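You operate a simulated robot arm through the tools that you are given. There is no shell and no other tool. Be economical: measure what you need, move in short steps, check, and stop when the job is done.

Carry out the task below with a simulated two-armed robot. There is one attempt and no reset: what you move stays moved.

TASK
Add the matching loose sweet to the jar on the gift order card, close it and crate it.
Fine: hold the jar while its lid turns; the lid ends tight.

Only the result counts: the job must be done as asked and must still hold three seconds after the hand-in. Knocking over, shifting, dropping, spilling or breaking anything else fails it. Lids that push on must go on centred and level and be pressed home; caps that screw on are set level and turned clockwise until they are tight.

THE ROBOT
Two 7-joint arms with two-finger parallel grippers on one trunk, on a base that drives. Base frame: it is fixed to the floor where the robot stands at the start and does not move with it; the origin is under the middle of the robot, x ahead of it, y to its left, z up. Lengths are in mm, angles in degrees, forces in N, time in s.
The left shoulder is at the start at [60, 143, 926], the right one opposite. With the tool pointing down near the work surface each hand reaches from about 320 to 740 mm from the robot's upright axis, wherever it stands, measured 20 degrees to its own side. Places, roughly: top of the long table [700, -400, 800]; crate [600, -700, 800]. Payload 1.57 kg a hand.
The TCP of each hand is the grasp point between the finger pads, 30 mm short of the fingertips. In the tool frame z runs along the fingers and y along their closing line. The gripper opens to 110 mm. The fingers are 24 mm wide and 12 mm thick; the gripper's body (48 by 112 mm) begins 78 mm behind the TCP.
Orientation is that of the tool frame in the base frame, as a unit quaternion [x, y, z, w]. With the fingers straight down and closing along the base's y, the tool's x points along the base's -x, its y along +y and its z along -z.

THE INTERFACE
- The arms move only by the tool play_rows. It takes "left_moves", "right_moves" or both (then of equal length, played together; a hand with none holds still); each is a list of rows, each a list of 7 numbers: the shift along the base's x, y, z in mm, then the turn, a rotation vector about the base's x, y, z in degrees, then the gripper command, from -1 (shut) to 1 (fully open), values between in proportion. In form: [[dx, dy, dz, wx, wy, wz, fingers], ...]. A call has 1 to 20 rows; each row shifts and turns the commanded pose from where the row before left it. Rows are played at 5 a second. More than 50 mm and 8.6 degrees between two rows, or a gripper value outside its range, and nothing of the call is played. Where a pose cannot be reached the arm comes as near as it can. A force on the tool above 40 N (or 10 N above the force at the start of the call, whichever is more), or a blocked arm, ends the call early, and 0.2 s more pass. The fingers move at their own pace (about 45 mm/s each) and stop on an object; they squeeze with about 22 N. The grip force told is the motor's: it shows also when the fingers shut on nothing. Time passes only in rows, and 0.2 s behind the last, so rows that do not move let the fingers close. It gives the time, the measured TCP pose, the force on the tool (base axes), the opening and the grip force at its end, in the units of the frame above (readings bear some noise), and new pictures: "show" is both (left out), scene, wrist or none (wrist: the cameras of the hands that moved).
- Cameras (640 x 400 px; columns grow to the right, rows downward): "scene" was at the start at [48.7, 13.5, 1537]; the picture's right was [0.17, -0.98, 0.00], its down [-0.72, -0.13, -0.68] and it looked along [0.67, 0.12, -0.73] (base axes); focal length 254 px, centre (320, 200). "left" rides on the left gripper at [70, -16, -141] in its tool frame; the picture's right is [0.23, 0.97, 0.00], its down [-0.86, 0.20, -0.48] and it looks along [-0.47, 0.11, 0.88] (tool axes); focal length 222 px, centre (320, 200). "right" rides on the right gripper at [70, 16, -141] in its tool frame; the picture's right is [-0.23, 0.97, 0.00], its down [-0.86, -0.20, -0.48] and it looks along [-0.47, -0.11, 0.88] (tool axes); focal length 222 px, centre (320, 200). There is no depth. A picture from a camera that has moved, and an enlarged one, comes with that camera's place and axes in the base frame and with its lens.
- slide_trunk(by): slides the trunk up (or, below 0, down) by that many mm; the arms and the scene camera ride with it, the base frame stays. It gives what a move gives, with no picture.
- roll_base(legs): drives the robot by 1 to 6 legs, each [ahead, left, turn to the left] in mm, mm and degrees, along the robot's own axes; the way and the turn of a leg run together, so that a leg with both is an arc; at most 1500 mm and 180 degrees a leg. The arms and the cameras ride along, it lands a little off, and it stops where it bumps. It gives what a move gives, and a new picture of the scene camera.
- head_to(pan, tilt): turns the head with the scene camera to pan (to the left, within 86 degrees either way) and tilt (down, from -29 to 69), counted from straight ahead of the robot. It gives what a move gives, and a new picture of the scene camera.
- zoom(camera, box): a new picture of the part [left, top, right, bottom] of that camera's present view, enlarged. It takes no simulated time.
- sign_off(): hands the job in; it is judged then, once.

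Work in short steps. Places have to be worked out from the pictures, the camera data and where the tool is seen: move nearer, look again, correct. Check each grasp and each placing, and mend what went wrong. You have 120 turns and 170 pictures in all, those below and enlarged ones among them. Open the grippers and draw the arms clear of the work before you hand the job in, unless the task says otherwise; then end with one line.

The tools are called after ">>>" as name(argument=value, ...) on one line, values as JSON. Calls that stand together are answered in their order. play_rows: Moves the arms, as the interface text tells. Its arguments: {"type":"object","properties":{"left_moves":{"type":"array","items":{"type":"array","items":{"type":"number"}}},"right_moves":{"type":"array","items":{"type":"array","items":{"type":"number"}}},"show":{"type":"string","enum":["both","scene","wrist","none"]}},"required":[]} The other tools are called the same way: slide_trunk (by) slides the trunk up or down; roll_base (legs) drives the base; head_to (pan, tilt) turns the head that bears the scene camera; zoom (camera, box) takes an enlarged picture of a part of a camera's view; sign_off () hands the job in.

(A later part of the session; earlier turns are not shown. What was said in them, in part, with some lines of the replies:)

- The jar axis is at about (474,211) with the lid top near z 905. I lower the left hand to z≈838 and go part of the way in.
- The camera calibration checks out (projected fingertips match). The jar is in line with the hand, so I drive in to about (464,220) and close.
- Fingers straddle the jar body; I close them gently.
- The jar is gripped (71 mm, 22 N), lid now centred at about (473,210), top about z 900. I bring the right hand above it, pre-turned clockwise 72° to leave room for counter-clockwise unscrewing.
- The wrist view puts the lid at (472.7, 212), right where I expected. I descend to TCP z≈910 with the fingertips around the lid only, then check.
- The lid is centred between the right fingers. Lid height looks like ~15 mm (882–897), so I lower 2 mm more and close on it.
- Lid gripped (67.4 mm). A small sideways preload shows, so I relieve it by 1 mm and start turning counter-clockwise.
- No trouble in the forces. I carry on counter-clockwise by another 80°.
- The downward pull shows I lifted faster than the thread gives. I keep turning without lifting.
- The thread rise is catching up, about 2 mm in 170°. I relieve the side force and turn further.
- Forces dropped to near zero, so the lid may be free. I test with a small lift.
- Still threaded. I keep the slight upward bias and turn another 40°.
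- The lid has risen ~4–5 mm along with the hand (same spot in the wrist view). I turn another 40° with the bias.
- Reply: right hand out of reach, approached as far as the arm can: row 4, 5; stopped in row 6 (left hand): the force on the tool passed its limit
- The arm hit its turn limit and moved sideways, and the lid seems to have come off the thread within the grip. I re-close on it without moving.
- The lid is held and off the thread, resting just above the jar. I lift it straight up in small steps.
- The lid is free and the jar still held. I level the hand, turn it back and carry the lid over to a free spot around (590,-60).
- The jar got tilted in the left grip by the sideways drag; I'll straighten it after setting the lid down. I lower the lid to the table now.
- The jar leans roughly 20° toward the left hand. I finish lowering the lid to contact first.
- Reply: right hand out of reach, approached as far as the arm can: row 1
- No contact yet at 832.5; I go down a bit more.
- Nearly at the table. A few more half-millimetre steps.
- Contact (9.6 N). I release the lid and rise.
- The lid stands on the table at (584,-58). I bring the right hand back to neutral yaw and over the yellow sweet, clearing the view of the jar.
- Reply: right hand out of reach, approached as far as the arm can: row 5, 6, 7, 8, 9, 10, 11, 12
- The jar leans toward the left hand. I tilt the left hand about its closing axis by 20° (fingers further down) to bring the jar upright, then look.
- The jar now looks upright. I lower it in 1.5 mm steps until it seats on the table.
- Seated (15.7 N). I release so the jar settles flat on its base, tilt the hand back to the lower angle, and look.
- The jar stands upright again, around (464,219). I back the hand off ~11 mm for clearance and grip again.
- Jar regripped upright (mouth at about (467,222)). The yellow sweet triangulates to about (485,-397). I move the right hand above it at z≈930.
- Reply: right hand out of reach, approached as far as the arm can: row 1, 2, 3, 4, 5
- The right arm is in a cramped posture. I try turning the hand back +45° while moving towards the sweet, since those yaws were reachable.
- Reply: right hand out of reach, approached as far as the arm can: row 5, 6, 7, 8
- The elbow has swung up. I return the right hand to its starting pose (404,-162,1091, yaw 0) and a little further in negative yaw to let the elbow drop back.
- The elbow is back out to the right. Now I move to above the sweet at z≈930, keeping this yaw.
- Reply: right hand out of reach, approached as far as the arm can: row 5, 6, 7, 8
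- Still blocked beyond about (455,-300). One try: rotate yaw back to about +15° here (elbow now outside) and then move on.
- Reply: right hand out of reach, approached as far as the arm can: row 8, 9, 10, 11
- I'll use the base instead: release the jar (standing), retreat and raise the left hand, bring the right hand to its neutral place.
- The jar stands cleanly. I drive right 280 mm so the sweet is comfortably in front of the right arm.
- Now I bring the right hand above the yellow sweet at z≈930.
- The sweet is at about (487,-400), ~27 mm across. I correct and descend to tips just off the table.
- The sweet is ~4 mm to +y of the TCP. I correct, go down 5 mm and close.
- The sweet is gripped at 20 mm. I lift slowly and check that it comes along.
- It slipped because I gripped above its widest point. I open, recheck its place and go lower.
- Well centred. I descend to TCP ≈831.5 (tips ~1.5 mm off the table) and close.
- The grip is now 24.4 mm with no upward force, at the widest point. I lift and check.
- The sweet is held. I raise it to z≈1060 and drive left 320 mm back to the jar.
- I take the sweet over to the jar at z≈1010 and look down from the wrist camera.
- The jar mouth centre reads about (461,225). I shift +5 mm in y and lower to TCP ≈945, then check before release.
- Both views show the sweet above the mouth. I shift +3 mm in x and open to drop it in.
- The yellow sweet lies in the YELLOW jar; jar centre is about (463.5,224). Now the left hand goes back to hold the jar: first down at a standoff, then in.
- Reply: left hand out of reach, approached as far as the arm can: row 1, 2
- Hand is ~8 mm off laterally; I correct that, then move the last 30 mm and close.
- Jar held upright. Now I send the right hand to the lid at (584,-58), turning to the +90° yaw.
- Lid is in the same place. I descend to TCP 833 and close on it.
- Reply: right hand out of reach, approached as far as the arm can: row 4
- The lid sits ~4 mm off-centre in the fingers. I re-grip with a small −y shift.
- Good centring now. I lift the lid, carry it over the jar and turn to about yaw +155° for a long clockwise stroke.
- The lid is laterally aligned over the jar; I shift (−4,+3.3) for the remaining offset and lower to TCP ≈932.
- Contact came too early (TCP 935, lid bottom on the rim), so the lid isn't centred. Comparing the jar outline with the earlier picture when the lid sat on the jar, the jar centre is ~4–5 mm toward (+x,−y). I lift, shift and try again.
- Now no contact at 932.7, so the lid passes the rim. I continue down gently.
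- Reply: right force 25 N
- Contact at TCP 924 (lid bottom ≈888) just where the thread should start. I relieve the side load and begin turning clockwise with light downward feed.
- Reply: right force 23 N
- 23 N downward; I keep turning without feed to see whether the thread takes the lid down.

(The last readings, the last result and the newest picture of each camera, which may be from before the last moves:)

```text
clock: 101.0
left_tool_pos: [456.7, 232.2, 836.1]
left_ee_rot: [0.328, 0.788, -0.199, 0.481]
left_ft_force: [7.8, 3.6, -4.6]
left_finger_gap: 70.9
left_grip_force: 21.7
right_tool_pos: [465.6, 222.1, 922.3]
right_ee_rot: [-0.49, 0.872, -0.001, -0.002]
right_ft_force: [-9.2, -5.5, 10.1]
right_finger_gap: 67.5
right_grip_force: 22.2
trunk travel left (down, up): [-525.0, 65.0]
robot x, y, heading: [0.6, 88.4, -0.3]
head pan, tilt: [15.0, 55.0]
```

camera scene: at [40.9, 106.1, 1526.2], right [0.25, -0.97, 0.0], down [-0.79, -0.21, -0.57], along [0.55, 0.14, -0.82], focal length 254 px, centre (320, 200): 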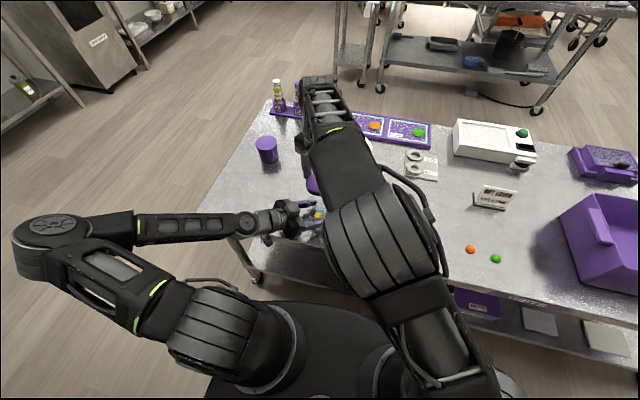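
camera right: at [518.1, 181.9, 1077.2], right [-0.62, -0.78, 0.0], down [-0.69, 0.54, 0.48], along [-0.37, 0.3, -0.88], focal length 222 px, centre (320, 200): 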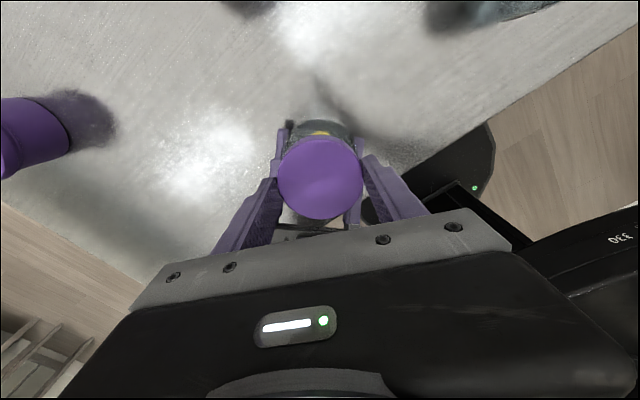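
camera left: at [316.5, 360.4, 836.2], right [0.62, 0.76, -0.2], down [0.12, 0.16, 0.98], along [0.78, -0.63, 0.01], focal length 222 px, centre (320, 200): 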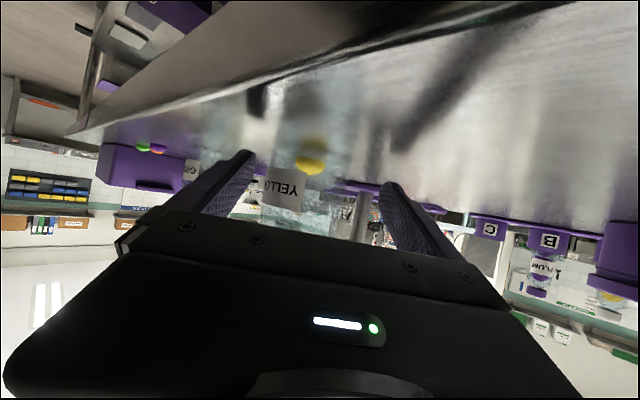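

The thread is taking it down (force falls, TCP 922.3). I continue clockwise with a small feed and side relief.

>>> play_rows(right_moves=[[-0.7, -0.4, -0.15, 0, 0, -8, -1], [0, 0, -0.15, 0, 0, -8, -1], [0, 0, -0.15, 0, 0, -8, -1], [0, 0, -0.15, 0, 0, -8, -1], [0, 0, -0.15, 0, 0, -8, -1], [0, 0, -0.15, 0, 0, -8, -1], [0, 0, -0.15, 0, 0, -8, -1], [0, 0, -0.15, 0, 0, -8, -1], [0, 0, 0, 0, 0, 0, -1]], show="none")

>>> zoom(camera="right", box=[200, 80, 440, 230])

```text
clock: 103.0
left_tool_pos: [456.9, 232.3, 836.7]
left_ee_rot: [0.327, 0.788, -0.198, 0.482]
left_ft_force: [14.8, -4.4, -1.2]
left_finger_gap: 70.8
left_grip_force: 22.1
right_tool_pos: [465.7, 222.6, 923.5]
right_ee_rot: [0.046, 0.999, 0.001, -0.001]
right_ft_force: [-12.3, 3.7, 8.7]
right_finger_gap: 67.8
right_grip_force: 22.0
trunk travel left (down, up): [-525.0, 65.0]
robot x, y, heading: [-3.2, 87.4, -0.6]
head pan, tilt: [15.0, 55.0]
```

```text
2.67 times, centred on (320, 155) of right
camera zoom: at [398.3, 245.0, 1063.7], right [0.32, 0.95, 0.0], down [0.83, -0.28, 0.48], along [0.45, -0.15, -0.88], focal length 592 px, centre (320, 320)
```

zoom: 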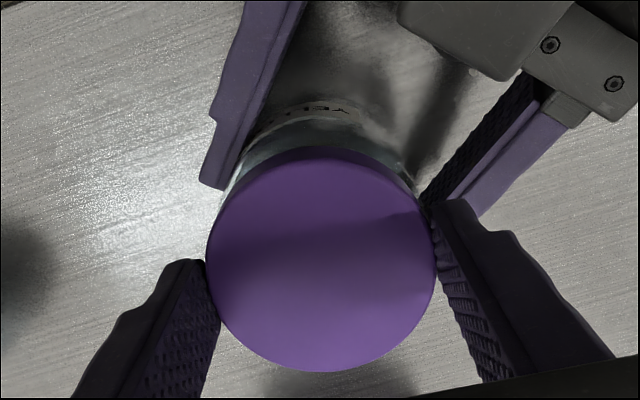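

Continuing clockwise another 64° with side relief.

>>> play_rows(right_moves=[[-1, 0.4, -0.15, 0, 0, -8, -1], [0, 0, -0.15, 0, 0, -8, -1], [0, 0, -0.15, 0, 0, -8, -1], [0, 0, -0.15, 0, 0, -8, -1], [0, 0, -0.15, 0, 0, -8, -1], [0, 0, -0.15, 0, 0, -8, -1], [0, 0, -0.15, 0, 0, -8, -1], [0, 0, -0.15, 0, 0, -8, -1], [0, 0, 0, 0, 0, 0, -1]], show="none")

>>> zoom(camera="right", box=[200, 80, 440, 230])

```text
clock: 105.0
left_tool_pos: [455.2, 231.3, 836.4]
left_ee_rot: [0.328, 0.788, -0.2, 0.481]
left_ft_force: [-2.4, -7.5, 7.2]
left_finger_gap: 70.9
left_grip_force: 22.1
right_tool_pos: [465.5, 221.2, 922.3]
right_ee_rot: [0.569, 0.822, 0.001, 0.0]
right_ft_force: [2.5, 8.3, -1.0]
right_finger_gap: 67.9
right_grip_force: 22.0
trunk travel left (down, up): [-525.0, 65.0]
robot x, y, heading: [2.5, 87.2, -0.4]
head pan, tilt: [15.0, 55.0]
```

```text
2.67 times, centred on (320, 155) of right
camera zoom: at [456.1, 292.8, 1063.7], right [0.99, 0.13, 0.0], down [0.12, -0.87, 0.48], along [0.06, -0.47, -0.88], focal length 592 px, centre (320, 320)
```

zoom: 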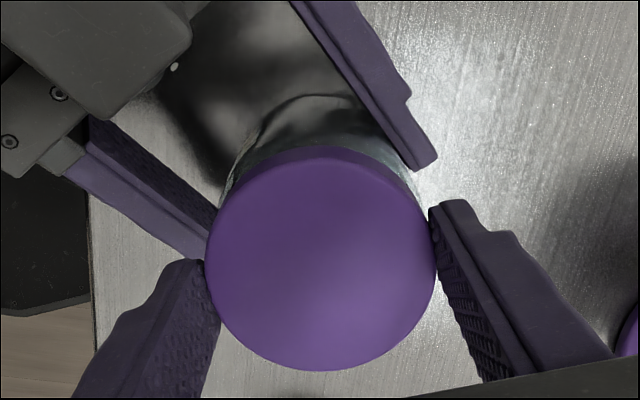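

The thread keeps taking it; I try another 40° further with a bit more feed.

>>> play_rows(right_moves=[[0.3, 0.6, -0.3, 0, 0, -8, -1], [0, 0, -0.3, 0, 0, -8, -1], [0, 0, -0.2, 0, 0, -8, -1], [0, 0, -0.2, 0, 0, -8, -1], [0, 0, -0.2, 0, 0, -8, -1], [0, 0, 0, 0, 0, 0, -1]], show="none")

```text
clock: 106.4
left_tool_pos: [455.4, 231.4, 836.7]
left_ee_rot: [0.327, 0.788, -0.199, 0.481]
left_ft_force: [-9.3, -8.1, 5.2]
left_finger_gap: 70.8
left_grip_force: 22.0
right_tool_pos: [466.3, 221.3, 919.8]
right_ee_rot: [0.816, 0.579, 0.001, 0.001]
right_ft_force: [7.6, 6.8, 3.0]
right_finger_gap: 67.6
right_grip_force: 21.8
trunk travel left (down, up): [-525.0, 65.0]
robot x, y, heading: [4.2, 87.8, -0.4]
head pan, tilt: [15.0, 55.0]
```

Yaw is −109° and TCP 919.8, nearly seated. I release, rise, and wind the hand back ~180° for another grip.

>>> play_rows(right_moves=[[0, 0, 0, 0, 0, 0, 0.4], [0, 0, 0, 0, 0, 0, 0.6], [0, 0, 0, 0, 0, 0, 0.6], [0, 0, 20, 0, 0, 0, 0.6], [0, 0, 25, 0, 0, 8, 0.6], [0, 0, 0, 0, 0, 8, 0.6], [0, 0, 0, 0, 0, 8, 0.6], [0, 0, 0, 0, 0, 8, 0.6], [0, 0, 0, 0, 0, 8, 0.6], [0, 0, 0, 0, 0, 8, 0.6], [0, 0, 0, 0, 0, 8, 0.6], [0, 0, 0, 0, 0, 8, 0.6], [0, 0, 0, 0, 0, 8, 0.6], [0, 0, 0, 0, 0, 8, 0.6], [0, 0, 0, 0, 0, 8, 0.6], [0, 0, 0, 0, 0, 8, 0.6], [0, 0, 0, 0, 0, 8, 0.6], [0, 0, 0, 0, 0, 8, 0.6], [0, 0, 0, 0, 0, 8, 0.6], [0, 0, 0, 0, 0, 0, 0.6]], show="wrist")

>>> zoom(camera="scene", box=[276, 176, 356, 226])

```text
clock: 110.6
left_tool_pos: [455.4, 231.4, 835.4]
left_ee_rot: [0.328, 0.789, -0.199, 0.481]
left_ft_force: [0.1, -0.8, 0.5]
left_finger_gap: 71.0
left_grip_force: 21.5
right_tool_pos: [464.8, 221.7, 965.4]
right_ee_rot: [-0.095, 0.996, -0.001, 0.0]
right_ft_force: [0.7, -1.3, 0.6]
right_finger_gap: 87.9
right_grip_force: 0.1
trunk travel left (down, up): [-525.0, 65.0]
robot x, y, heading: [4.2, 90.0, -0.3]
head pan, tilt: [15.0, 55.0]
camera right: at [394.3, 225.8, 1106.4], right [0.04, 1.0, 0.0], down [0.88, -0.03, 0.48], along [0.48, -0.02, -0.88], focal length 222 px, centre (320, 200)
```

right: 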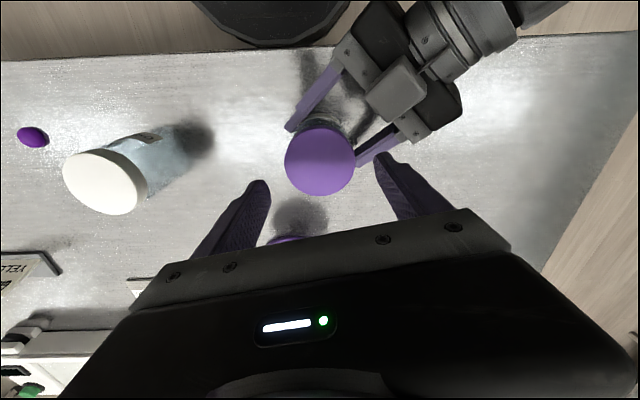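

```text
8.00 times, centred on (316, 201) of scene
camera zoom: at [40.9, 106.4, 1526.2], right [0.25, -0.97, 0.0], down [-0.79, -0.21, -0.57], along [0.55, 0.14, -0.82], focal length 2029 px, centre (352, 192)
```

zoom: 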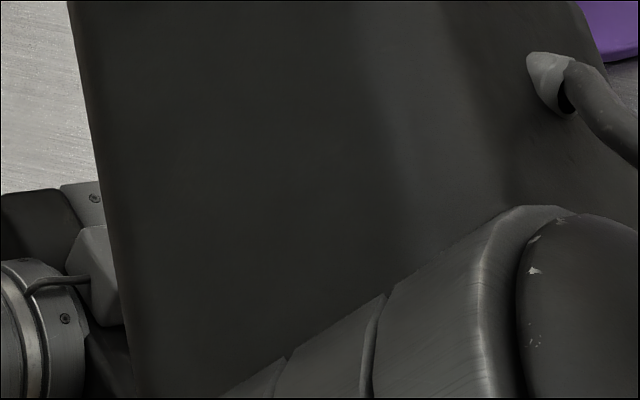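

Lid looks level. I wind further to yaw ~+83°, then descend and re-grip the lid.

>>> play_rows(right_moves=[[0, 0, 0, 0, 0, 8, 0.6], [0, 0, 0, 0, 0, 8, 0.6], [0, 0, 0, 0, 0, 8, 0.6], [0, 0, 0, 0, 0, 8, 0.6], [0, 0, 0, 0, 0, 8, 0.6], [0, 0, 0, 0, 0, 8, 0.6], [0, 0, 0, 0, 0, 8, 0.6], [0, 0, 0, 0, 0, 8, 0.6], [0, 0, 0, 0, 0, 8, 0.6], [-1, 0, -25, 0, 0, 0, 0.6], [0, 0, -15, 0, 0, 0, 0.6], [0, 0, -9, 0, 0, 0, 0.6], [0, 0, 0, 0, 0, 0, 0.6]], show="wrist")

>>> zoom(camera="right", box=[200, 80, 440, 230])

```text
clock: 113.4
left_tool_pos: [456.4, 232.5, 835.3]
left_ee_rot: [0.327, 0.788, -0.199, 0.482]
left_ft_force: [-0.4, 0.1, -0.4]
left_finger_gap: 70.9
left_grip_force: 21.3
right_tool_pos: [463.8, 223.1, 914.6]
right_ee_rot: [-0.662, 0.749, 0.0, 0.0]
right_ft_force: [1.0, 0.9, -0.1]
right_finger_gap: 88.1
right_grip_force: 0.2
trunk travel left (down, up): [-525.0, 65.0]
robot x, y, heading: [1.8, 90.6, -0.4]
head pan, tilt: [15.0, 55.0]
camera right: at [439.9, 157.2, 1056.7], right [-0.94, 0.35, 0.0], down [0.3, 0.82, 0.48], along [0.17, 0.45, -0.88], focal length 222 px, centre (320, 200)
```

right: 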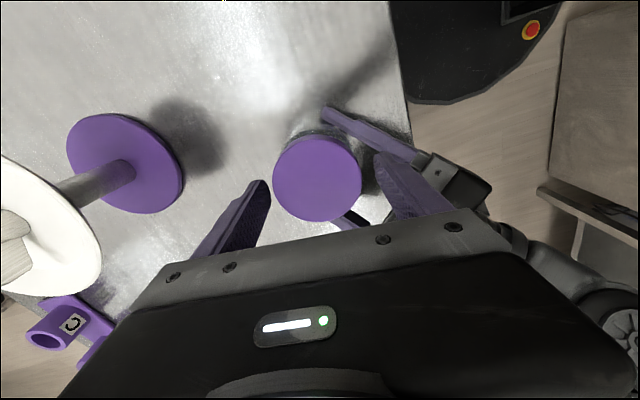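

```text
2.67 times, centred on (320, 155) of right
camera zoom: at [439.9, 157.2, 1056.7], right [-0.94, 0.35, 0.0], down [0.3, 0.82, 0.48], along [0.17, 0.45, -0.88], focal length 592 px, centre (320, 320)
```

zoom: 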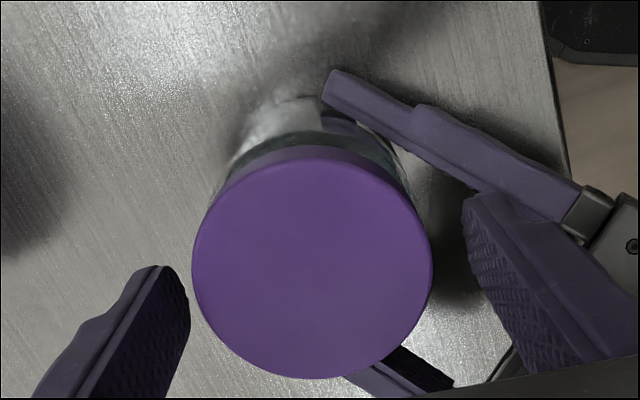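

Lid is ~3 mm off to the left in view; I shift (+3,−1.2) and grip, then turn clockwise to tighten.

>>> play_rows(right_moves=[[3, -1.2, 0, 0, 0, 0, 0.6], [0, 0, 0, 0, 0, 0, 0.4], [0, 0, 0, 0, 0, 0, 0.25], [0, 0, 0, 0, 0, 0, -1], [0, 0, 0, 0, 0, 0, -1], [0, 0, 0, 0, 0, 0, -1]], show="none")

```text
clock: 114.8
left_tool_pos: [456.2, 231.8, 835.2]
left_ee_rot: [0.327, 0.789, -0.198, 0.482]
left_ft_force: [9.6, -1.1, -1.7]
left_finger_gap: 70.8
left_grip_force: 22.2
right_tool_pos: [466.1, 222.5, 915.7]
right_ee_rot: [-0.662, 0.749, 0.001, -0.002]
right_ft_force: [-9.5, 1.3, 1.7]
right_finger_gap: 67.6
right_grip_force: 21.6
trunk travel left (down, up): [-525.0, 65.0]
robot x, y, heading: [1.0, 89.4, -0.5]
head pan, tilt: [15.0, 55.0]
```

>>> play_rows(right_moves=[[-1, 0, 0, 0, 0, -4, -1], [0, 0, -0.15, 0, 0, -8, -1], [0, 0, -0.15, 0, 0, -8, -1], [0, 0, -0.15, 0, 0, -8, -1], [0, 0, -0.15, 0, 0, -8, -1], [0, 0, -0.15, 0, 0, -8, -1], [0, 0, 0, 0, 0, 0, -1]], show="none")

```text
clock: 116.4
left_tool_pos: [455.3, 230.6, 836.1]
left_ee_rot: [0.328, 0.789, -0.199, 0.48]
left_ft_force: [-3.3, -1.8, 0.5]
left_finger_gap: 70.7
left_grip_force: 21.8
right_tool_pos: [467.3, 221.6, 916.8]
right_ee_rot: [-0.332, 0.943, 0.0, -0.001]
right_ft_force: [2.7, 0.4, 0.1]
right_finger_gap: 67.6
right_grip_force: 21.8
trunk travel left (down, up): [-525.0, 65.0]
robot x, y, heading: [2.5, 86.5, -0.2]
head pan, tilt: [15.0, 55.0]
```

Turning freely so far (yaw +39°). I go on.

>>> play_rows(right_moves=[[0, 0, -0.15, 0, 0, -8, -1], [0, 0, -0.15, 0, 0, -8, -1], [0, 0, -0.15, 0, 0, -8, -1], [0, 0, -0.1, 0, 0, -8, -1], [0, 0, -0.1, 0, 0, -8, -1], [0, 0, -0.1, 0, 0, -8, -1], [0, 0, 0, 0, 0, 0, -1]], show="wrist")

>>> zoom(camera="left", box=[200, 100, 440, 250])

```text
clock: 118.0
left_tool_pos: [455.6, 232.0, 835.4]
left_ee_rot: [0.327, 0.788, -0.199, 0.481]
left_ft_force: [-0.1, -1.9, -2.7]
left_finger_gap: 70.8
left_grip_force: 22.3
right_tool_pos: [465.1, 221.1, 914.5]
right_ee_rot: [0.08, 0.997, -0.001, -0.001]
right_ft_force: [-1.1, 0.4, 8.8]
right_finger_gap: 67.7
right_grip_force: 21.6
trunk travel left (down, up): [-525.0, 65.0]
robot x, y, heading: [-2.6, 87.5, -0.4]
head pan, tilt: [15.0, 55.0]
camera right: at [399.6, 248.4, 1056.3], right [0.38, 0.92, 0.0], down [0.81, -0.33, 0.48], along [0.44, -0.18, -0.88], focal length 222 px, centre (320, 200)
```

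right: 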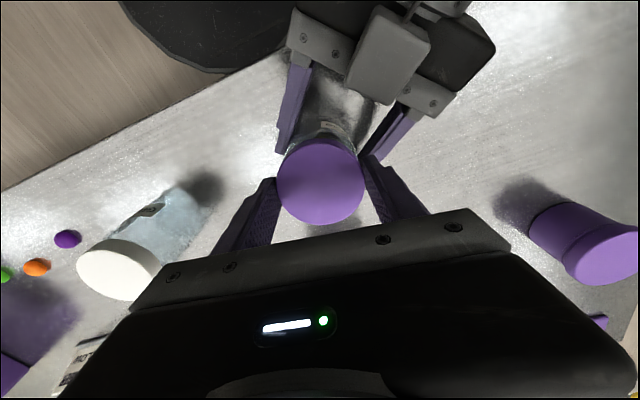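

```text
2.67 times, centred on (320, 175) of left
camera zoom: at [332.7, 332.1, 838.6], right [0.62, 0.76, -0.2], down [0.12, 0.16, 0.98], along [0.78, -0.63, 0.01], focal length 592 px, centre (320, 267)
```

zoom: 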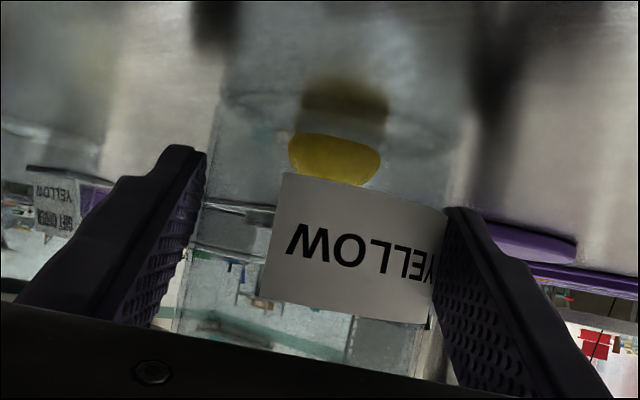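

The label has moved inside the left grip, so the jar is now turning with the lid, which suggests the thread end. I test with another 24° and compare the label.

>>> play_rows(right_moves=[[0, 0, 0.3, 0, 0, -8, -1], [0, 0, 0, 0, 0, -8, -1], [0, 0, 0, 0, 0, -8, -1], [0, 0, 0, 0, 0, 0, -1]], show="none")

>>> zoom(camera="left", box=[200, 100, 440, 250])

```text
clock: 119.0
left_tool_pos: [456.1, 232.7, 836.5]
left_ee_rot: [0.328, 0.788, -0.199, 0.482]
left_ft_force: [-2.0, -1.0, 0.4]
left_finger_gap: 70.8
left_grip_force: 22.3
right_tool_pos: [465.8, 222.2, 913.8]
right_ee_rot: [0.286, 0.958, 0.0, -0.001]
right_ft_force: [2.6, 1.1, -1.2]
right_finger_gap: 67.8
right_grip_force: 22.6
trunk travel left (down, up): [-525.0, 65.0]
robot x, y, heading: [-1.6, 87.9, -0.5]
head pan, tilt: [15.0, 55.0]
```

```text
2.67 times, centred on (320, 175) of left
camera zoom: at [333.2, 332.3, 838.4], right [0.62, 0.76, -0.2], down [0.12, 0.16, 0.98], along [0.78, -0.63, 0.01], focal length 592 px, centre (320, 267)
```

zoom: 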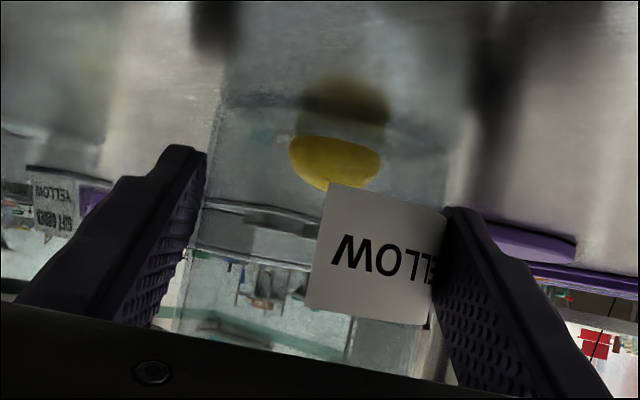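

The label moved by the full 24°, so there is no more relative motion: the lid is up against its stop. I release the right hand and inspect the seating.

>>> play_rows(right_moves=[[0, 0, 0, 0, 0, 0, 0.4], [0, 0, 0, 0, 0, 0, 0.6], [0, 0, 0, 0, 0, 0, 0.6], [0, 0, 25, 0, 0, 0, 0.6], [0, 0, 40, 0, 0, 0, 0.6], [0, -40, 10, 0, 0, 0, 0.6], [0, -45, 0, 0, 0, 0, 0.6], [0, -45, 0, 0, 0, 0, 0.6], [-10, -45, 0, 0, 0, 0, 0.6], [-10, -45, 0, 0, 0, 0, 0.6], [-10, -45, 0, 0, 0, 0, 0.6], [0, 0, 0, 0, 0, 0, 0.6]], show="scene")

>>> zoom(camera="scene", box=[260, 160, 420, 260])

```text
clock: 121.6
left_tool_pos: [456.1, 232.8, 835.7]
left_ee_rot: [0.328, 0.788, -0.199, 0.481]
left_ft_force: [-1.0, 0.3, -0.4]
left_finger_gap: 70.9
left_grip_force: 22.5
right_tool_pos: [438.7, -44.5, 988.4]
right_ee_rot: [0.285, 0.959, 0.001, -0.001]
right_ft_force: [-0.1, 0.5, 0.0]
right_finger_gap: 87.9
right_grip_force: 0.0
trunk travel left (down, up): [-525.0, 65.0]
robot x, y, heading: [-0.7, 88.1, -0.3]
head pan, tilt: [15.0, 55.0]
camera scene: at [40.7, 106.6, 1526.2], right [0.25, -0.97, 0.0], down [-0.79, -0.21, -0.57], along [0.55, 0.14, -0.82], focal length 254 px, centre (320, 200)
```

scene: 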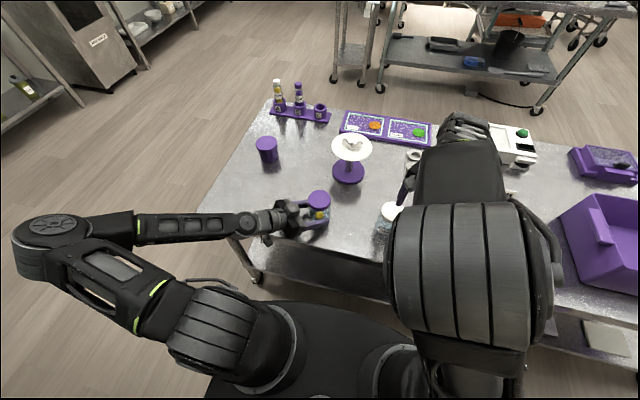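

```text
4.00 times, centred on (340, 210) of scene
camera zoom: at [40.7, 106.6, 1526.2], right [0.25, -0.97, 0.0], down [-0.79, -0.21, -0.57], along [0.55, 0.14, -0.82], focal length 1014 px, centre (240, 160)
```

zoom: 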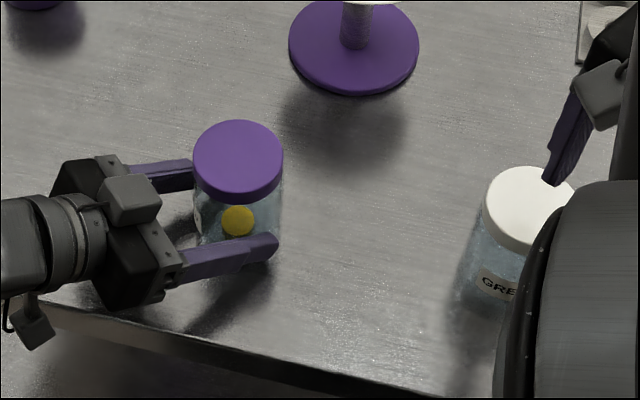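

The lid looks level and seated. I zoom in closer to check the lid edge against the shoulder.

>>> zoom(camera="scene", box=[296, 184, 344, 214])

>>> zoom(camera="left", box=[240, 120, 400, 220])

```text
13.33 times, centred on (320, 199) of scene
camera zoom: at [40.7, 106.6, 1526.2], right [0.25, -0.97, 0.0], down [-0.79, -0.21, -0.57], along [0.55, 0.14, -0.82], focal length 3381 px, centre (320, 213)
```

zoom: 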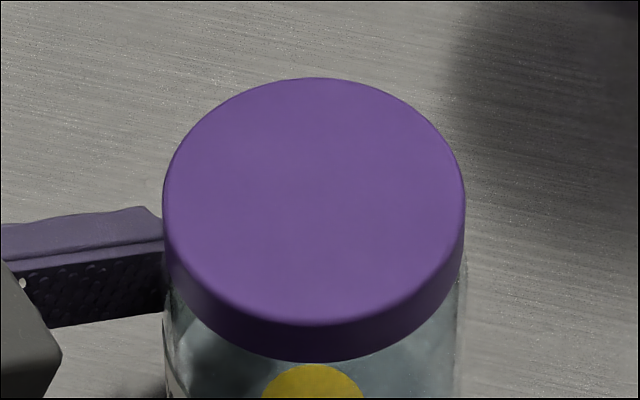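

```text
4.00 times, centred on (320, 170) of left
camera zoom: at [333.1, 332.4, 838.4], right [0.62, 0.76, -0.2], down [0.12, 0.16, 0.98], along [0.78, -0.63, 0.01], focal length 888 px, centre (320, 320)
```

zoom: 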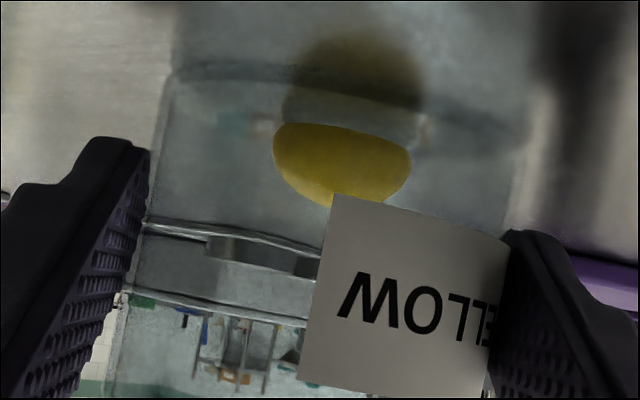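

Lid seated level, sweet inside. Now I release and retreat the left hand (jar stands on its own).

>>> play_rows(left_moves=[[0, 0, 0, 0, 0, 0, 0.3], [0, 0, 0, 0, 0, 0, 0.7], [0, 0, 0, 0, 0, 0, 0.9], [-15, 15, 0, 0, 0, 0, 0.9], [-25, 25, 0, 0, 0, 0, 0.9], [-25, 25, 0, 0, 0, 0, 0.9], [-25, 25, 0, 0, 0, 0, 0.9], [0, 0, 40, 0, 0, 0, 0.9], [0, 0, 40, 0, 0, 0, 0.9], [0, 0, 40, 0, 0, 0, 0.9], [0, 0, 40, 0, 0, 0, 0.9], [0, 0, 0, 0, 0, 0, 0.9]], show="none")

>>> zoom(camera="scene", box=[260, 160, 420, 260])

```text
clock: 124.2
left_tool_pos: [375.5, 332.2, 994.6]
left_ee_rot: [0.327, 0.789, -0.198, 0.481]
left_ft_force: [-1.6, 0.4, 1.2]
left_finger_gap: 104.5
left_grip_force: 0.0
left hand out of reach, approached as far as the arm can: row 9, 10
right_tool_pos: [440.4, -44.9, 988.6]
right_ee_rot: [0.286, 0.958, -0.001, -0.001]
right_ft_force: [0.1, 0.4, 1.2]
right_finger_gap: 88.0
right_grip_force: 0.1
trunk travel left (down, up): [-525.0, 65.0]
robot x, y, heading: [-1.0, 88.4, 0.1]
head pan, tilt: [15.0, 55.0]
```

```text
4.00 times, centred on (340, 210) of scene
camera zoom: at [40.7, 106.4, 1526.2], right [0.25, -0.97, 0.0], down [-0.79, -0.21, -0.57], along [0.55, 0.14, -0.82], focal length 1014 px, centre (240, 160)
```

zoom: 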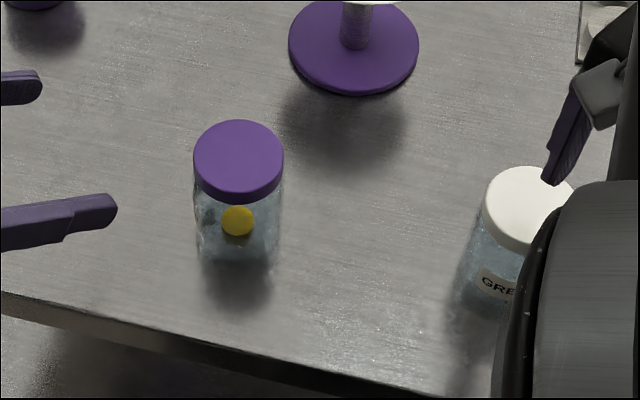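

The closed jar stands free. I bring the right hand over it.

>>> play_rows(right_moves=[[4, 38, 3, 0, 0, 0, 0.75], [4, 38, 3, 0, 0, 0, 0.75], [4, 38, 3, 0, 0, 0, 0.75], [4, 38, 3, 0, 0, 0, 0.75], [4, 38, 0, 0, 0, 0, 0.75], [4, 38, 0, 0, 0, 0, 0.75], [3, 38, 0, 0, 0, 0, 0.75], [0, 0, 0, 0, 0, 0, 0.75]], show="none")

>>> zoom(camera="right", box=[200, 60, 440, 210])

```text
clock: 126.0
left_tool_pos: [376.3, 331.5, 994.9]
left_ee_rot: [0.328, 0.788, -0.199, 0.482]
left_ft_force: [-0.4, 0.3, -1.1]
left_finger_gap: 104.5
left_grip_force: 0.1
right_tool_pos: [461.6, 221.5, 1002.5]
right_ee_rot: [0.286, 0.958, 0.0, -0.001]
right_ft_force: [0.6, 0.0, 0.3]
right_finger_gap: 96.4
right_grip_force: 0.1
trunk travel left (down, up): [-525.0, 65.0]
robot x, y, heading: [0.6, 89.0, -0.3]
head pan, tilt: [15.0, 55.0]
```

```text
2.67 times, centred on (320, 135) of right
camera zoom: at [412.6, 273.8, 1145.5], right [0.72, 0.69, 0.0], down [0.61, -0.64, 0.48], along [0.33, -0.35, -0.88], focal length 592 px, centre (320, 373)
```

zoom: 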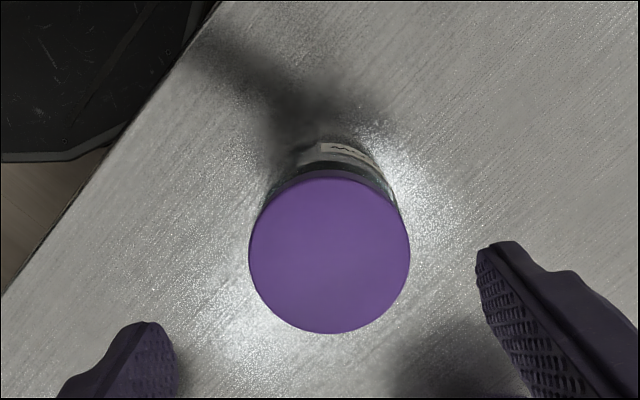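

Lid centre at (467.8,220.5). I correct and descend to TCP ≈888 so the pads hold the jar body under the lid, then close.

>>> play_rows(right_moves=[[3, -0.5, -25, 0, 0, 0, 0.75], [3, -0.5, -30, 0, 0, 0, 0.75], [0, 0, -25, 0, 0, 0, 0.75], [0, 0, -20, 0, 0, 0, 0.75], [0, 0, -14, 0, 0, 0, 0.75], [0, 0, 0, 0, 0, 0, 0.75]], show="none")

>>> zoom(camera="right", box=[200, 80, 440, 230])

```text
clock: 127.4
left_tool_pos: [375.8, 330.7, 994.7]
left_ee_rot: [0.328, 0.788, -0.2, 0.481]
left_ft_force: [0.7, 0.3, -0.1]
left_finger_gap: 104.6
left_grip_force: 0.2
right_tool_pos: [466.8, 220.2, 887.9]
right_ee_rot: [0.286, 0.958, 0.0, -0.001]
right_ft_force: [0.0, 0.5, -0.1]
right_finger_gap: 96.1
right_grip_force: 0.1
trunk travel left (down, up): [-525.0, 65.0]
robot x, y, heading: [2.5, 90.3, -0.4]
head pan, tilt: [15.0, 55.0]
```

```text
2.67 times, centred on (320, 155) of right
camera zoom: at [418.3, 272.6, 1030.3], right [0.72, 0.69, 0.0], down [0.61, -0.64, 0.48], along [0.33, -0.35, -0.88], focal length 592 px, centre (320, 320)
```

zoom: 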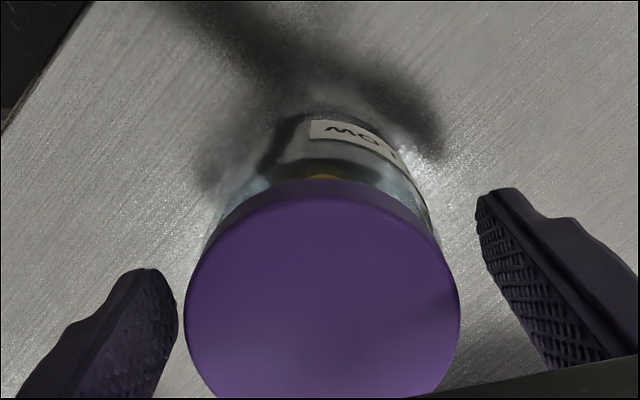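

Well straddled. I close and lift a little to test the hold.

>>> play_rows(right_moves=[[0, 0, 0, 0, 0, 0, 0.5], [0, 0, 0, 0, 0, 0, 0.35], [0, 0, 0, 0, 0, 0, -1], [0, 0, 0, 0, 0, 0, -1], [0, 0, 0, 0, 0, 0, -1], [0, 0, 5, 0, 0, 0, -1], [0, 0, 15, 0, 0, 0, -1], [0, 0, 0, 0, 0, 0, -1]], show="wrist")

>>> zoom(camera="left", box=[160, 0, 480, 200])

```text
clock: 129.2
left_tool_pos: [375.7, 331.5, 995.5]
left_ee_rot: [0.327, 0.789, -0.198, 0.481]
left_ft_force: [0.0, 0.8, -1.3]
left_finger_gap: 104.6
left_grip_force: 0.0
right_tool_pos: [469.3, 220.5, 910.3]
right_ee_rot: [0.286, 0.958, -0.001, -0.001]
right_ft_force: [-0.8, 0.1, -0.7]
right_finger_gap: 71.4
right_grip_force: 22.1
trunk travel left (down, up): [-525.0, 65.0]
robot x, y, heading: [1.3, 89.2, -0.5]
head pan, tilt: [15.0, 55.0]
camera right: at [420.0, 272.8, 1051.3], right [0.72, 0.69, 0.0], down [0.61, -0.64, 0.48], along [0.33, -0.35, -0.88], focal length 222 px, centre (320, 200)
```

right: 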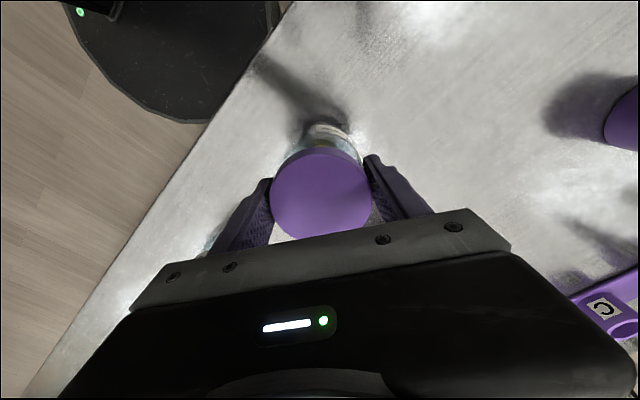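

```text
2.00 times, centred on (320, 100) of left
camera zoom: at [253.1, 431.7, 997.9], right [0.62, 0.76, -0.2], down [0.12, 0.16, 0.98], along [0.78, -0.63, 0.01], focal length 444 px, centre (320, 400)
```

zoom: 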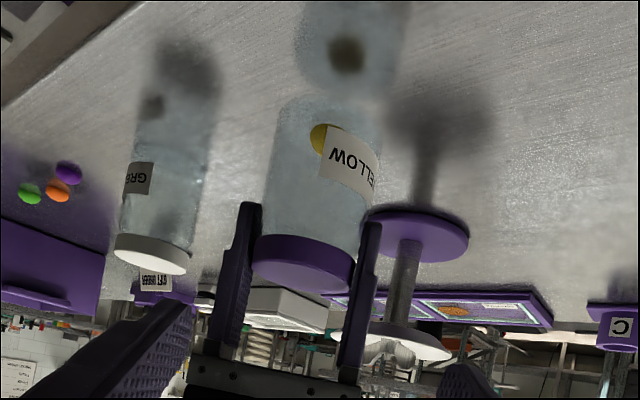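

The jar is held firmly at the body (71.4 mm) and lifts level. I raise it high and bring it to the arm's neutral place.

>>> play_rows(right_moves=[[0, 0, 40, 0, 0, 0, -1], [0, 0, 45, 0, 0, 0, -1], [0, 0, 45, 0, 0, 0, -1], [0, 0, 30, 0, 0, 0, -1], [-5, -40, 0, 0, 0, 0, -1], [-5, -40, 0, 0, 0, 0, -1], [-5, -40, 0, 0, 0, 0, -1], [-5, -40, 0, 0, 0, 0, -1], [-5, -40, 0, 0, 0, 0, -1], [-5, -40, 0, 0, 0, 0, -1], [-5, -40, 0, 0, 0, 0, -1], [-5, -40, 0, 0, 0, 0, -1], [0, 0, 0, 0, 0, 0, -1]], show="scene")

```text
clock: 132.0
left_tool_pos: [376.0, 331.3, 995.5]
left_ee_rot: [0.327, 0.789, -0.198, 0.482]
left_ft_force: [0.1, 0.1, 0.0]
left_finger_gap: 104.7
left_grip_force: 0.1
right_tool_pos: [423.1, -100.8, 1062.5]
right_ee_rot: [0.285, 0.958, 0.001, -0.001]
right_ft_force: [-0.4, 0.5, -0.3]
right_finger_gap: 71.3
right_grip_force: 22.2
right hand out of reach, approached as far as the arm can: row 4
trunk travel left (down, up): [-525.0, 65.0]
robot x, y, heading: [-0.7, 88.5, -0.5]
head pan, tilt: [15.0, 55.0]
camera scene: at [40.9, 106.8, 1526.2], right [0.25, -0.97, 0.0], down [-0.79, -0.21, -0.57], along [0.55, 0.14, -0.82], focal length 254 px, centre (320, 200)
```

scene: 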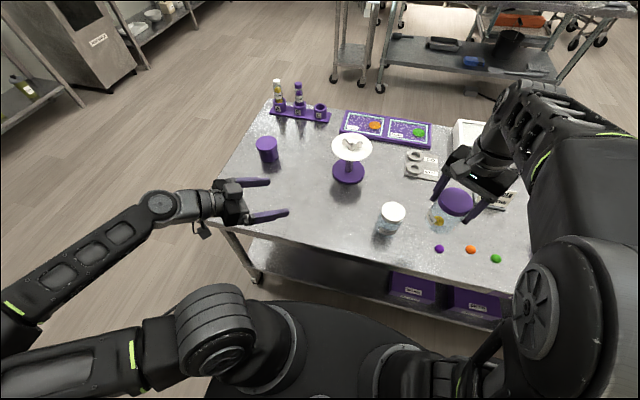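

Now I drive right ~590 mm so the crate is in front of the right arm.

>>> roll_base(legs=[[0, -300, 0], [0, -290, 0.4]])

>>> head_to(pan=-8, tilt=52)

```text
clock: 135.6
left_tool_pos: [369.0, -264.6, 995.1]
left_ee_rot: [0.331, 0.787, -0.2, 0.48]
left_ft_force: [-0.5, -0.5, -0.3]
left_finger_gap: 104.5
left_grip_force: 0.1
right_tool_pos: [413.9, -697.7, 1061.4]
right_ee_rot: [0.289, 0.957, 0.0, 0.0]
right_ft_force: [0.3, 0.1, -1.1]
right_finger_gap: 71.3
right_grip_force: 21.6
trunk travel left (down, up): [-525.0, 65.0]
robot x, y, heading: [-9.6, -504.8, -0.6]
head pan, tilt: [15.0, 55.0]
camera scene: at [32.0, -488.0, 1526.2], right [0.24, -0.97, 0.0], down [-0.79, -0.2, -0.57], along [0.56, 0.14, -0.82], focal length 254 px, centre (320, 200)
```

scene: 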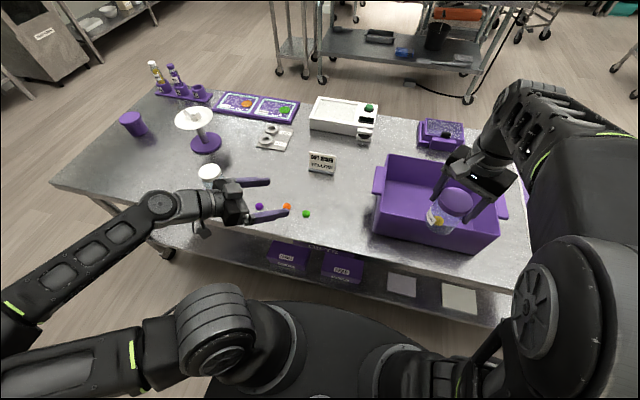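

```text
clock: 136.5
left_tool_pos: [368.2, -265.2, 994.9]
left_ee_rot: [0.331, 0.787, -0.201, 0.48]
left_ft_force: [0.7, 1.6, 0.9]
left_finger_gap: 104.7
left_grip_force: 0.0
right_tool_pos: [412.8, -698.2, 1060.5]
right_ee_rot: [0.29, 0.957, 0.001, -0.001]
right_ft_force: [0.0, 0.4, -1.4]
right_finger_gap: 71.1
right_grip_force: 22.1
trunk travel left (down, up): [-525.0, 65.0]
robot x, y, heading: [-8.0, -507.2, -0.8]
head pan, tilt: [-8.0, 52.0]
camera scene: at [36.3, -516.0, 1530.1], right [-0.15, -0.99, 0.0], down [-0.78, 0.12, -0.62], along [0.61, -0.09, -0.79], focal length 254 px, centre (320, 200)
```

scene: 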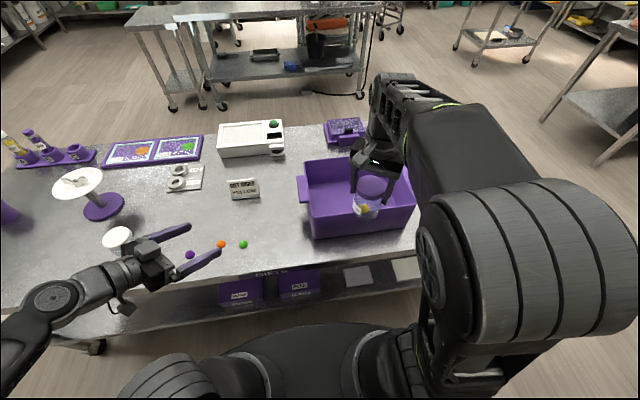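

The crate is in front now. I zoom to judge its rim and inside.

>>> zoom(camera="scene", box=[280, 140, 440, 240])

>>> zoom(camera="right", box=[0, 0, 640, 400])

```text
4.00 times, centred on (360, 190) of scene
camera zoom: at [36.3, -516.0, 1530.1], right [-0.15, -0.99, 0.0], down [-0.78, 0.12, -0.62], along [0.61, -0.09, -0.79], focal length 1014 px, centre (160, 240)
```

zoom: 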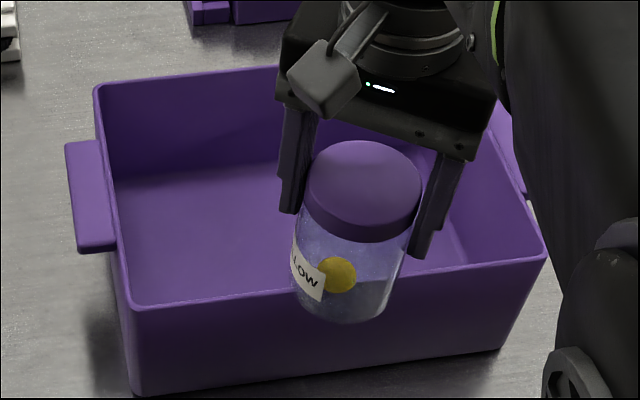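

```text
1.00 times, centred on (320, 200) of right
camera zoom: at [364.9, -645.0, 1203.2], right [0.73, 0.68, 0.0], down [0.6, -0.64, 0.48], along [0.33, -0.35, -0.88], focal length 222 px, centre (320, 200)
```

zoom: 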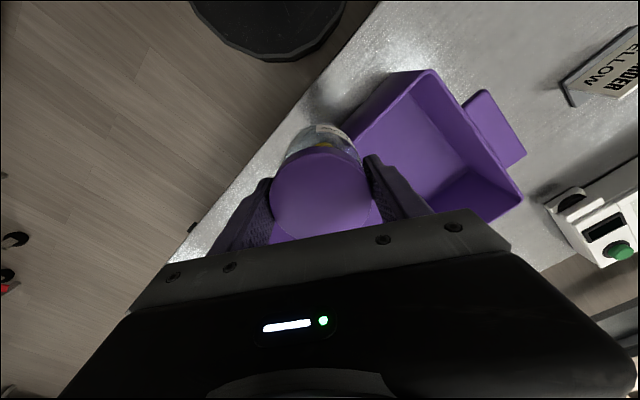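

Crate floor spans roughly x 450–676, y −570…−860, with the rim near z 940. At z 1060 the jar bottom (~972) clears the rim, so I move to (570,-690).

>>> play_rows(right_moves=[[26, 1.5, 0, 0, 0, 0, -1], [26, 1.5, 0, 0, 0, 0, -1], [26, 1.5, 0, 0, 0, 0, -1], [26, 1.5, 0, 0, 0, 0, -1], [26, 1.5, 0, 0, 0, 0, -1], [26, 1, 0, 0, 0, 0, -1], [0, 0, 0, 0, 0, 0, -1]], show="both")

```text
clock: 138.1
left_tool_pos: [370.5, -264.4, 995.7]
left_ee_rot: [0.331, 0.787, -0.201, 0.48]
left_ft_force: [0.0, 0.0, 0.0]
left_finger_gap: 104.9
left_grip_force: 0.0
right_tool_pos: [558.1, -685.9, 1055.8]
right_ee_rot: [0.29, 0.957, 0.0, 0.002]
right_ft_force: [0.1, -0.2, -1.0]
right_finger_gap: 71.3
right_grip_force: 22.3
right hand out of reach, approached as far as the arm can: row 6
trunk travel left (down, up): [-525.0, 65.0]
robot x, y, heading: [-7.2, -503.9, -0.9]
head pan, tilt: [-8.0, 52.0]
camera scene: at [36.4, -516.6, 1530.1], right [-0.15, -0.99, 0.0], down [-0.78, 0.12, -0.62], along [0.61, -0.09, -0.79], focal length 254 px, centre (320, 200)
camera right: at [508.9, -633.5, 1197.1], right [0.73, 0.68, 0.0], down [0.6, -0.64, 0.48], along [0.33, -0.35, -0.88], focal length 222 px, centre (320, 200)
```

scene: 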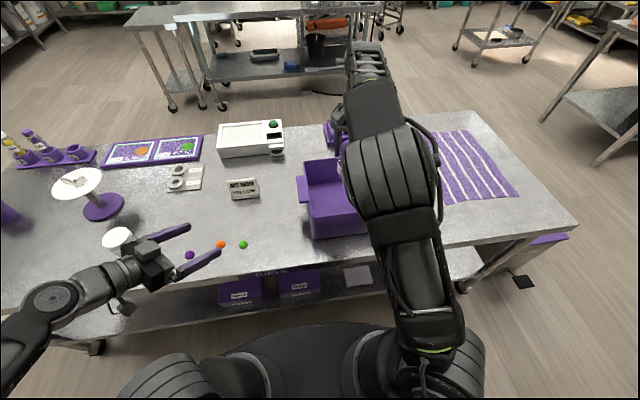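
right: 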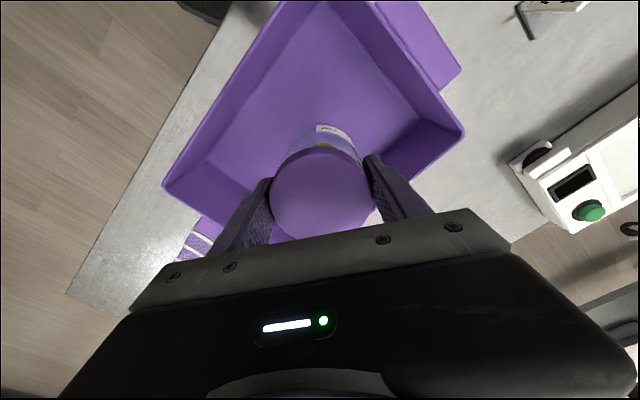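

The jar is over the middle of the crate. I descend to TCP ≈910, then look.

>>> play_rows(right_moves=[[2, 0, -30, 0, 0, 0, -1], [2, 0, -35, 0, 0, 0, -1], [2, 0, -35, 0, 0, 0, -1], [0, 0, -25, 0, 0, 0, -1], [0, 0, -20, 0, 0, 0, -1], [0, 0, 0, 0, 0, 0, -1]], show="wrist")

```text
clock: 139.5
left_tool_pos: [368.7, -263.3, 994.0]
left_ee_rot: [0.332, 0.787, -0.201, 0.479]
left_ft_force: [0.0, 0.4, 0.1]
left_finger_gap: 104.5
left_grip_force: 0.1
right_tool_pos: [565.1, -687.0, 907.4]
right_ee_rot: [0.289, 0.957, 0.0, -0.001]
right_ft_force: [0.3, -0.1, 0.0]
right_finger_gap: 71.3
right_grip_force: 22.3
trunk travel left (down, up): [-525.0, 65.0]
robot x, y, heading: [-7.3, -506.4, -1.1]
head pan, tilt: [-8.0, 52.0]
camera right: at [516.4, -634.2, 1049.3], right [0.73, 0.69, 0.0], down [0.6, -0.64, 0.48], along [0.33, -0.35, -0.88], focal length 222 px, centre (320, 200)
```

right: 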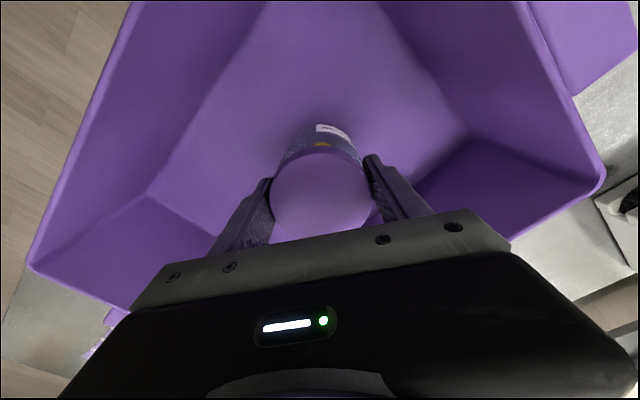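

Clear inside the crate. I lower in small steps until contact.

>>> play_rows(right_moves=[[0, 0, -5, 0, 0, 0, -1], [0, 0, -3, 0, 0, 0, -1], [0, 0, -2, 0, 0, 0, -1], [0, 0, -1.5, 0, 0, 0, -1], [0, 0, 0, 0, 0, 0, -1]], show="none")

```text
clock: 140.7
left_tool_pos: [368.6, -265.1, 995.1]
left_ee_rot: [0.331, 0.787, -0.201, 0.48]
left_ft_force: [0.1, 0.2, 0.1]
left_finger_gap: 104.7
left_grip_force: 0.1
right_tool_pos: [562.4, -687.4, 898.8]
right_ee_rot: [0.29, 0.957, 0.0, -0.001]
right_ft_force: [0.3, -0.8, -0.4]
right_finger_gap: 71.2
right_grip_force: 21.4
trunk travel left (down, up): [-525.0, 65.0]
robot x, y, heading: [-4.7, -501.2, -1.0]
head pan, tilt: [-8.0, 52.0]
```

>>> play_rows(right_moves=[[0, 0, -1.5, 0, 0, 0, -1], [0, 0, -1.5, 0, 0, 0, -1], [0, 0, -1, 0, 0, 0, -1], [0, 0, -1, 0, 0, 0, -1], [0, 0, 0, 0, 0, 0, -1]], show="none")

```text
clock: 141.9
left_tool_pos: [368.6, -263.6, 995.1]
left_ee_rot: [0.331, 0.787, -0.202, 0.481]
left_ft_force: [0.3, 0.0, -0.9]
left_finger_gap: 104.5
left_grip_force: 0.1
right_tool_pos: [563.2, -686.1, 896.0]
right_ee_rot: [0.288, 0.958, 0.0, 0.0]
right_ft_force: [0.5, 1.0, 3.0]
right_finger_gap: 71.3
right_grip_force: 22.5
trunk travel left (down, up): [-525.0, 65.0]
robot x, y, heading: [-9.5, -508.3, -0.9]
head pan, tilt: [-8.0, 52.0]
```

First touch (3 N). One more millimetre or two, then confirm.

>>> play_rows(right_moves=[[0, 0, -1, 0, 0, 0, -1], [0, 0, -0.7, 0, 0, 0, -1], [0, 0, 0, 0, 0, 0, -1]], show="none")

```text
clock: 142.7
left_tool_pos: [367.7, -264.0, 996.2]
left_ee_rot: [0.33, 0.787, -0.2, 0.481]
left_ft_force: [0.4, 0.2, -0.2]
left_finger_gap: 104.7
left_grip_force: 0.0
right_tool_pos: [562.9, -687.0, 895.5]
right_ee_rot: [0.289, 0.957, 0.0, 0.002]
right_ft_force: [1.3, -2.5, 19.4]
right_finger_gap: 71.2
right_grip_force: 22.3
trunk travel left (down, up): [-525.0, 65.0]
robot x, y, heading: [-9.8, -503.6, -0.6]
head pan, tilt: [-8.0, 52.0]
```

The jar is on the crate floor (19 N). I release and rise straight up.

>>> play_rows(right_moves=[[0, 0, 0.7, 0, 0, 0, 0.35], [0, 0, 0, 0, 0, 0, 0.5], [0, 0, 0, 0, 0, 0, 0.65], [0, 0, 0, 0, 0, 0, 0.65], [0, 0, 20, 0, 0, 0, 0.65], [0, 0, 35, 0, 0, 0, 0.65], [0, 0, 40, 0, 0, 0, 0.65], [0, 0, 40, 0, 0, 0, 0.65], [-20, 0, 20, 0, 0, 0, 0.65], [-30, 0, 0, 0, 0, 0, 0.65], [-30, 0, 0, 0, 0, 0, 0.65], [-30, 0, 0, 0, 0, 0, 0.65], [-30, 0, 0, 0, 0, 0, 0.65], [0, 0, 0, 0, 0, 0, 0.65]], show="both")

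>>> zoom(camera="scene", box=[280, 140, 440, 240])

```text
clock: 145.7
left_tool_pos: [369.1, -263.1, 994.2]
left_ee_rot: [0.33, 0.787, -0.2, 0.48]
left_ft_force: [-0.2, 0.0, -0.1]
left_finger_gap: 104.7
left_grip_force: 0.1
right_tool_pos: [423.2, -687.8, 1048.9]
right_ee_rot: [0.289, 0.957, 0.0, -0.001]
right_ft_force: [0.2, -1.0, -1.2]
right_finger_gap: 90.7
right_grip_force: 0.1
trunk travel left (down, up): [-525.0, 65.0]
robot x, y, heading: [-8.3, -502.3, -0.6]
head pan, tilt: [-8.0, 52.0]
camera scene: at [36.6, -515.9, 1530.0], right [-0.15, -0.99, 0.0], down [-0.78, 0.12, -0.62], along [0.61, -0.09, -0.79], focal length 254 px, centre (320, 200)
camera right: at [374.0, -635.4, 1190.0], right [0.73, 0.68, 0.0], down [0.6, -0.64, 0.48], along [0.33, -0.35, -0.88], focal length 222 px, centre (320, 200)
```

scene: 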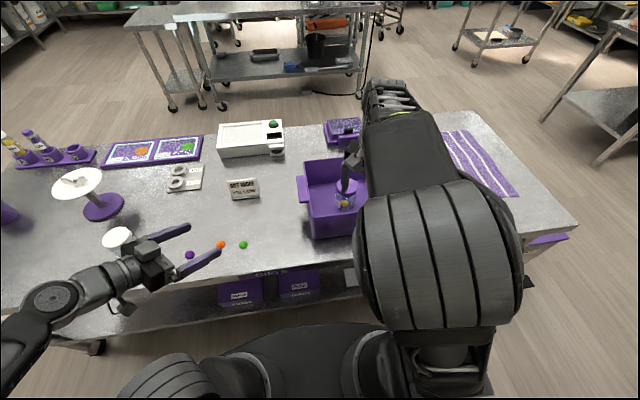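
right: 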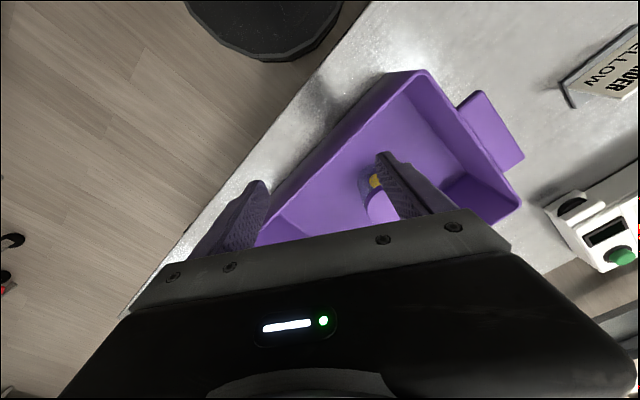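

```text
4.00 times, centred on (360, 190) of scene
camera zoom: at [36.6, -515.9, 1530.0], right [-0.15, -0.99, 0.0], down [-0.78, 0.12, -0.62], along [0.61, -0.09, -0.79], focal length 1014 px, centre (160, 240)
```

zoom: 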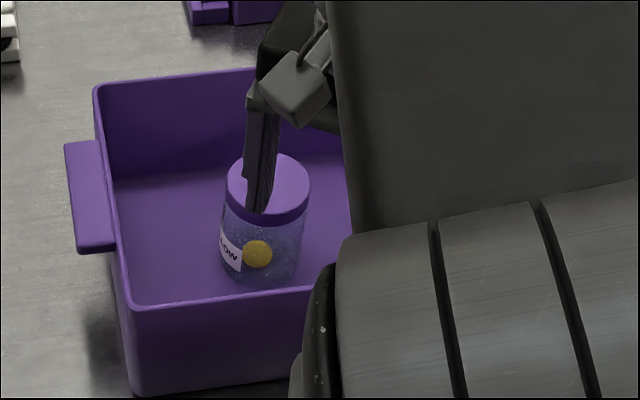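

The closed jar stands upright in the crate with the yellow sweet inside. Both grippers are open and clear of everything, so I hand in.

>>> sign_off()

```text
The job is handed in.
```

The YELLOW jar has the yellow sweet in it and stands upright in the crate. Its lid is screwed on level, turned until the jar itself turned with it in the left hand; I did not measure the tightness. The jar did tip about 20° in the left gripper while I was taking the lid off, and I set it upright again before adding the sweet.
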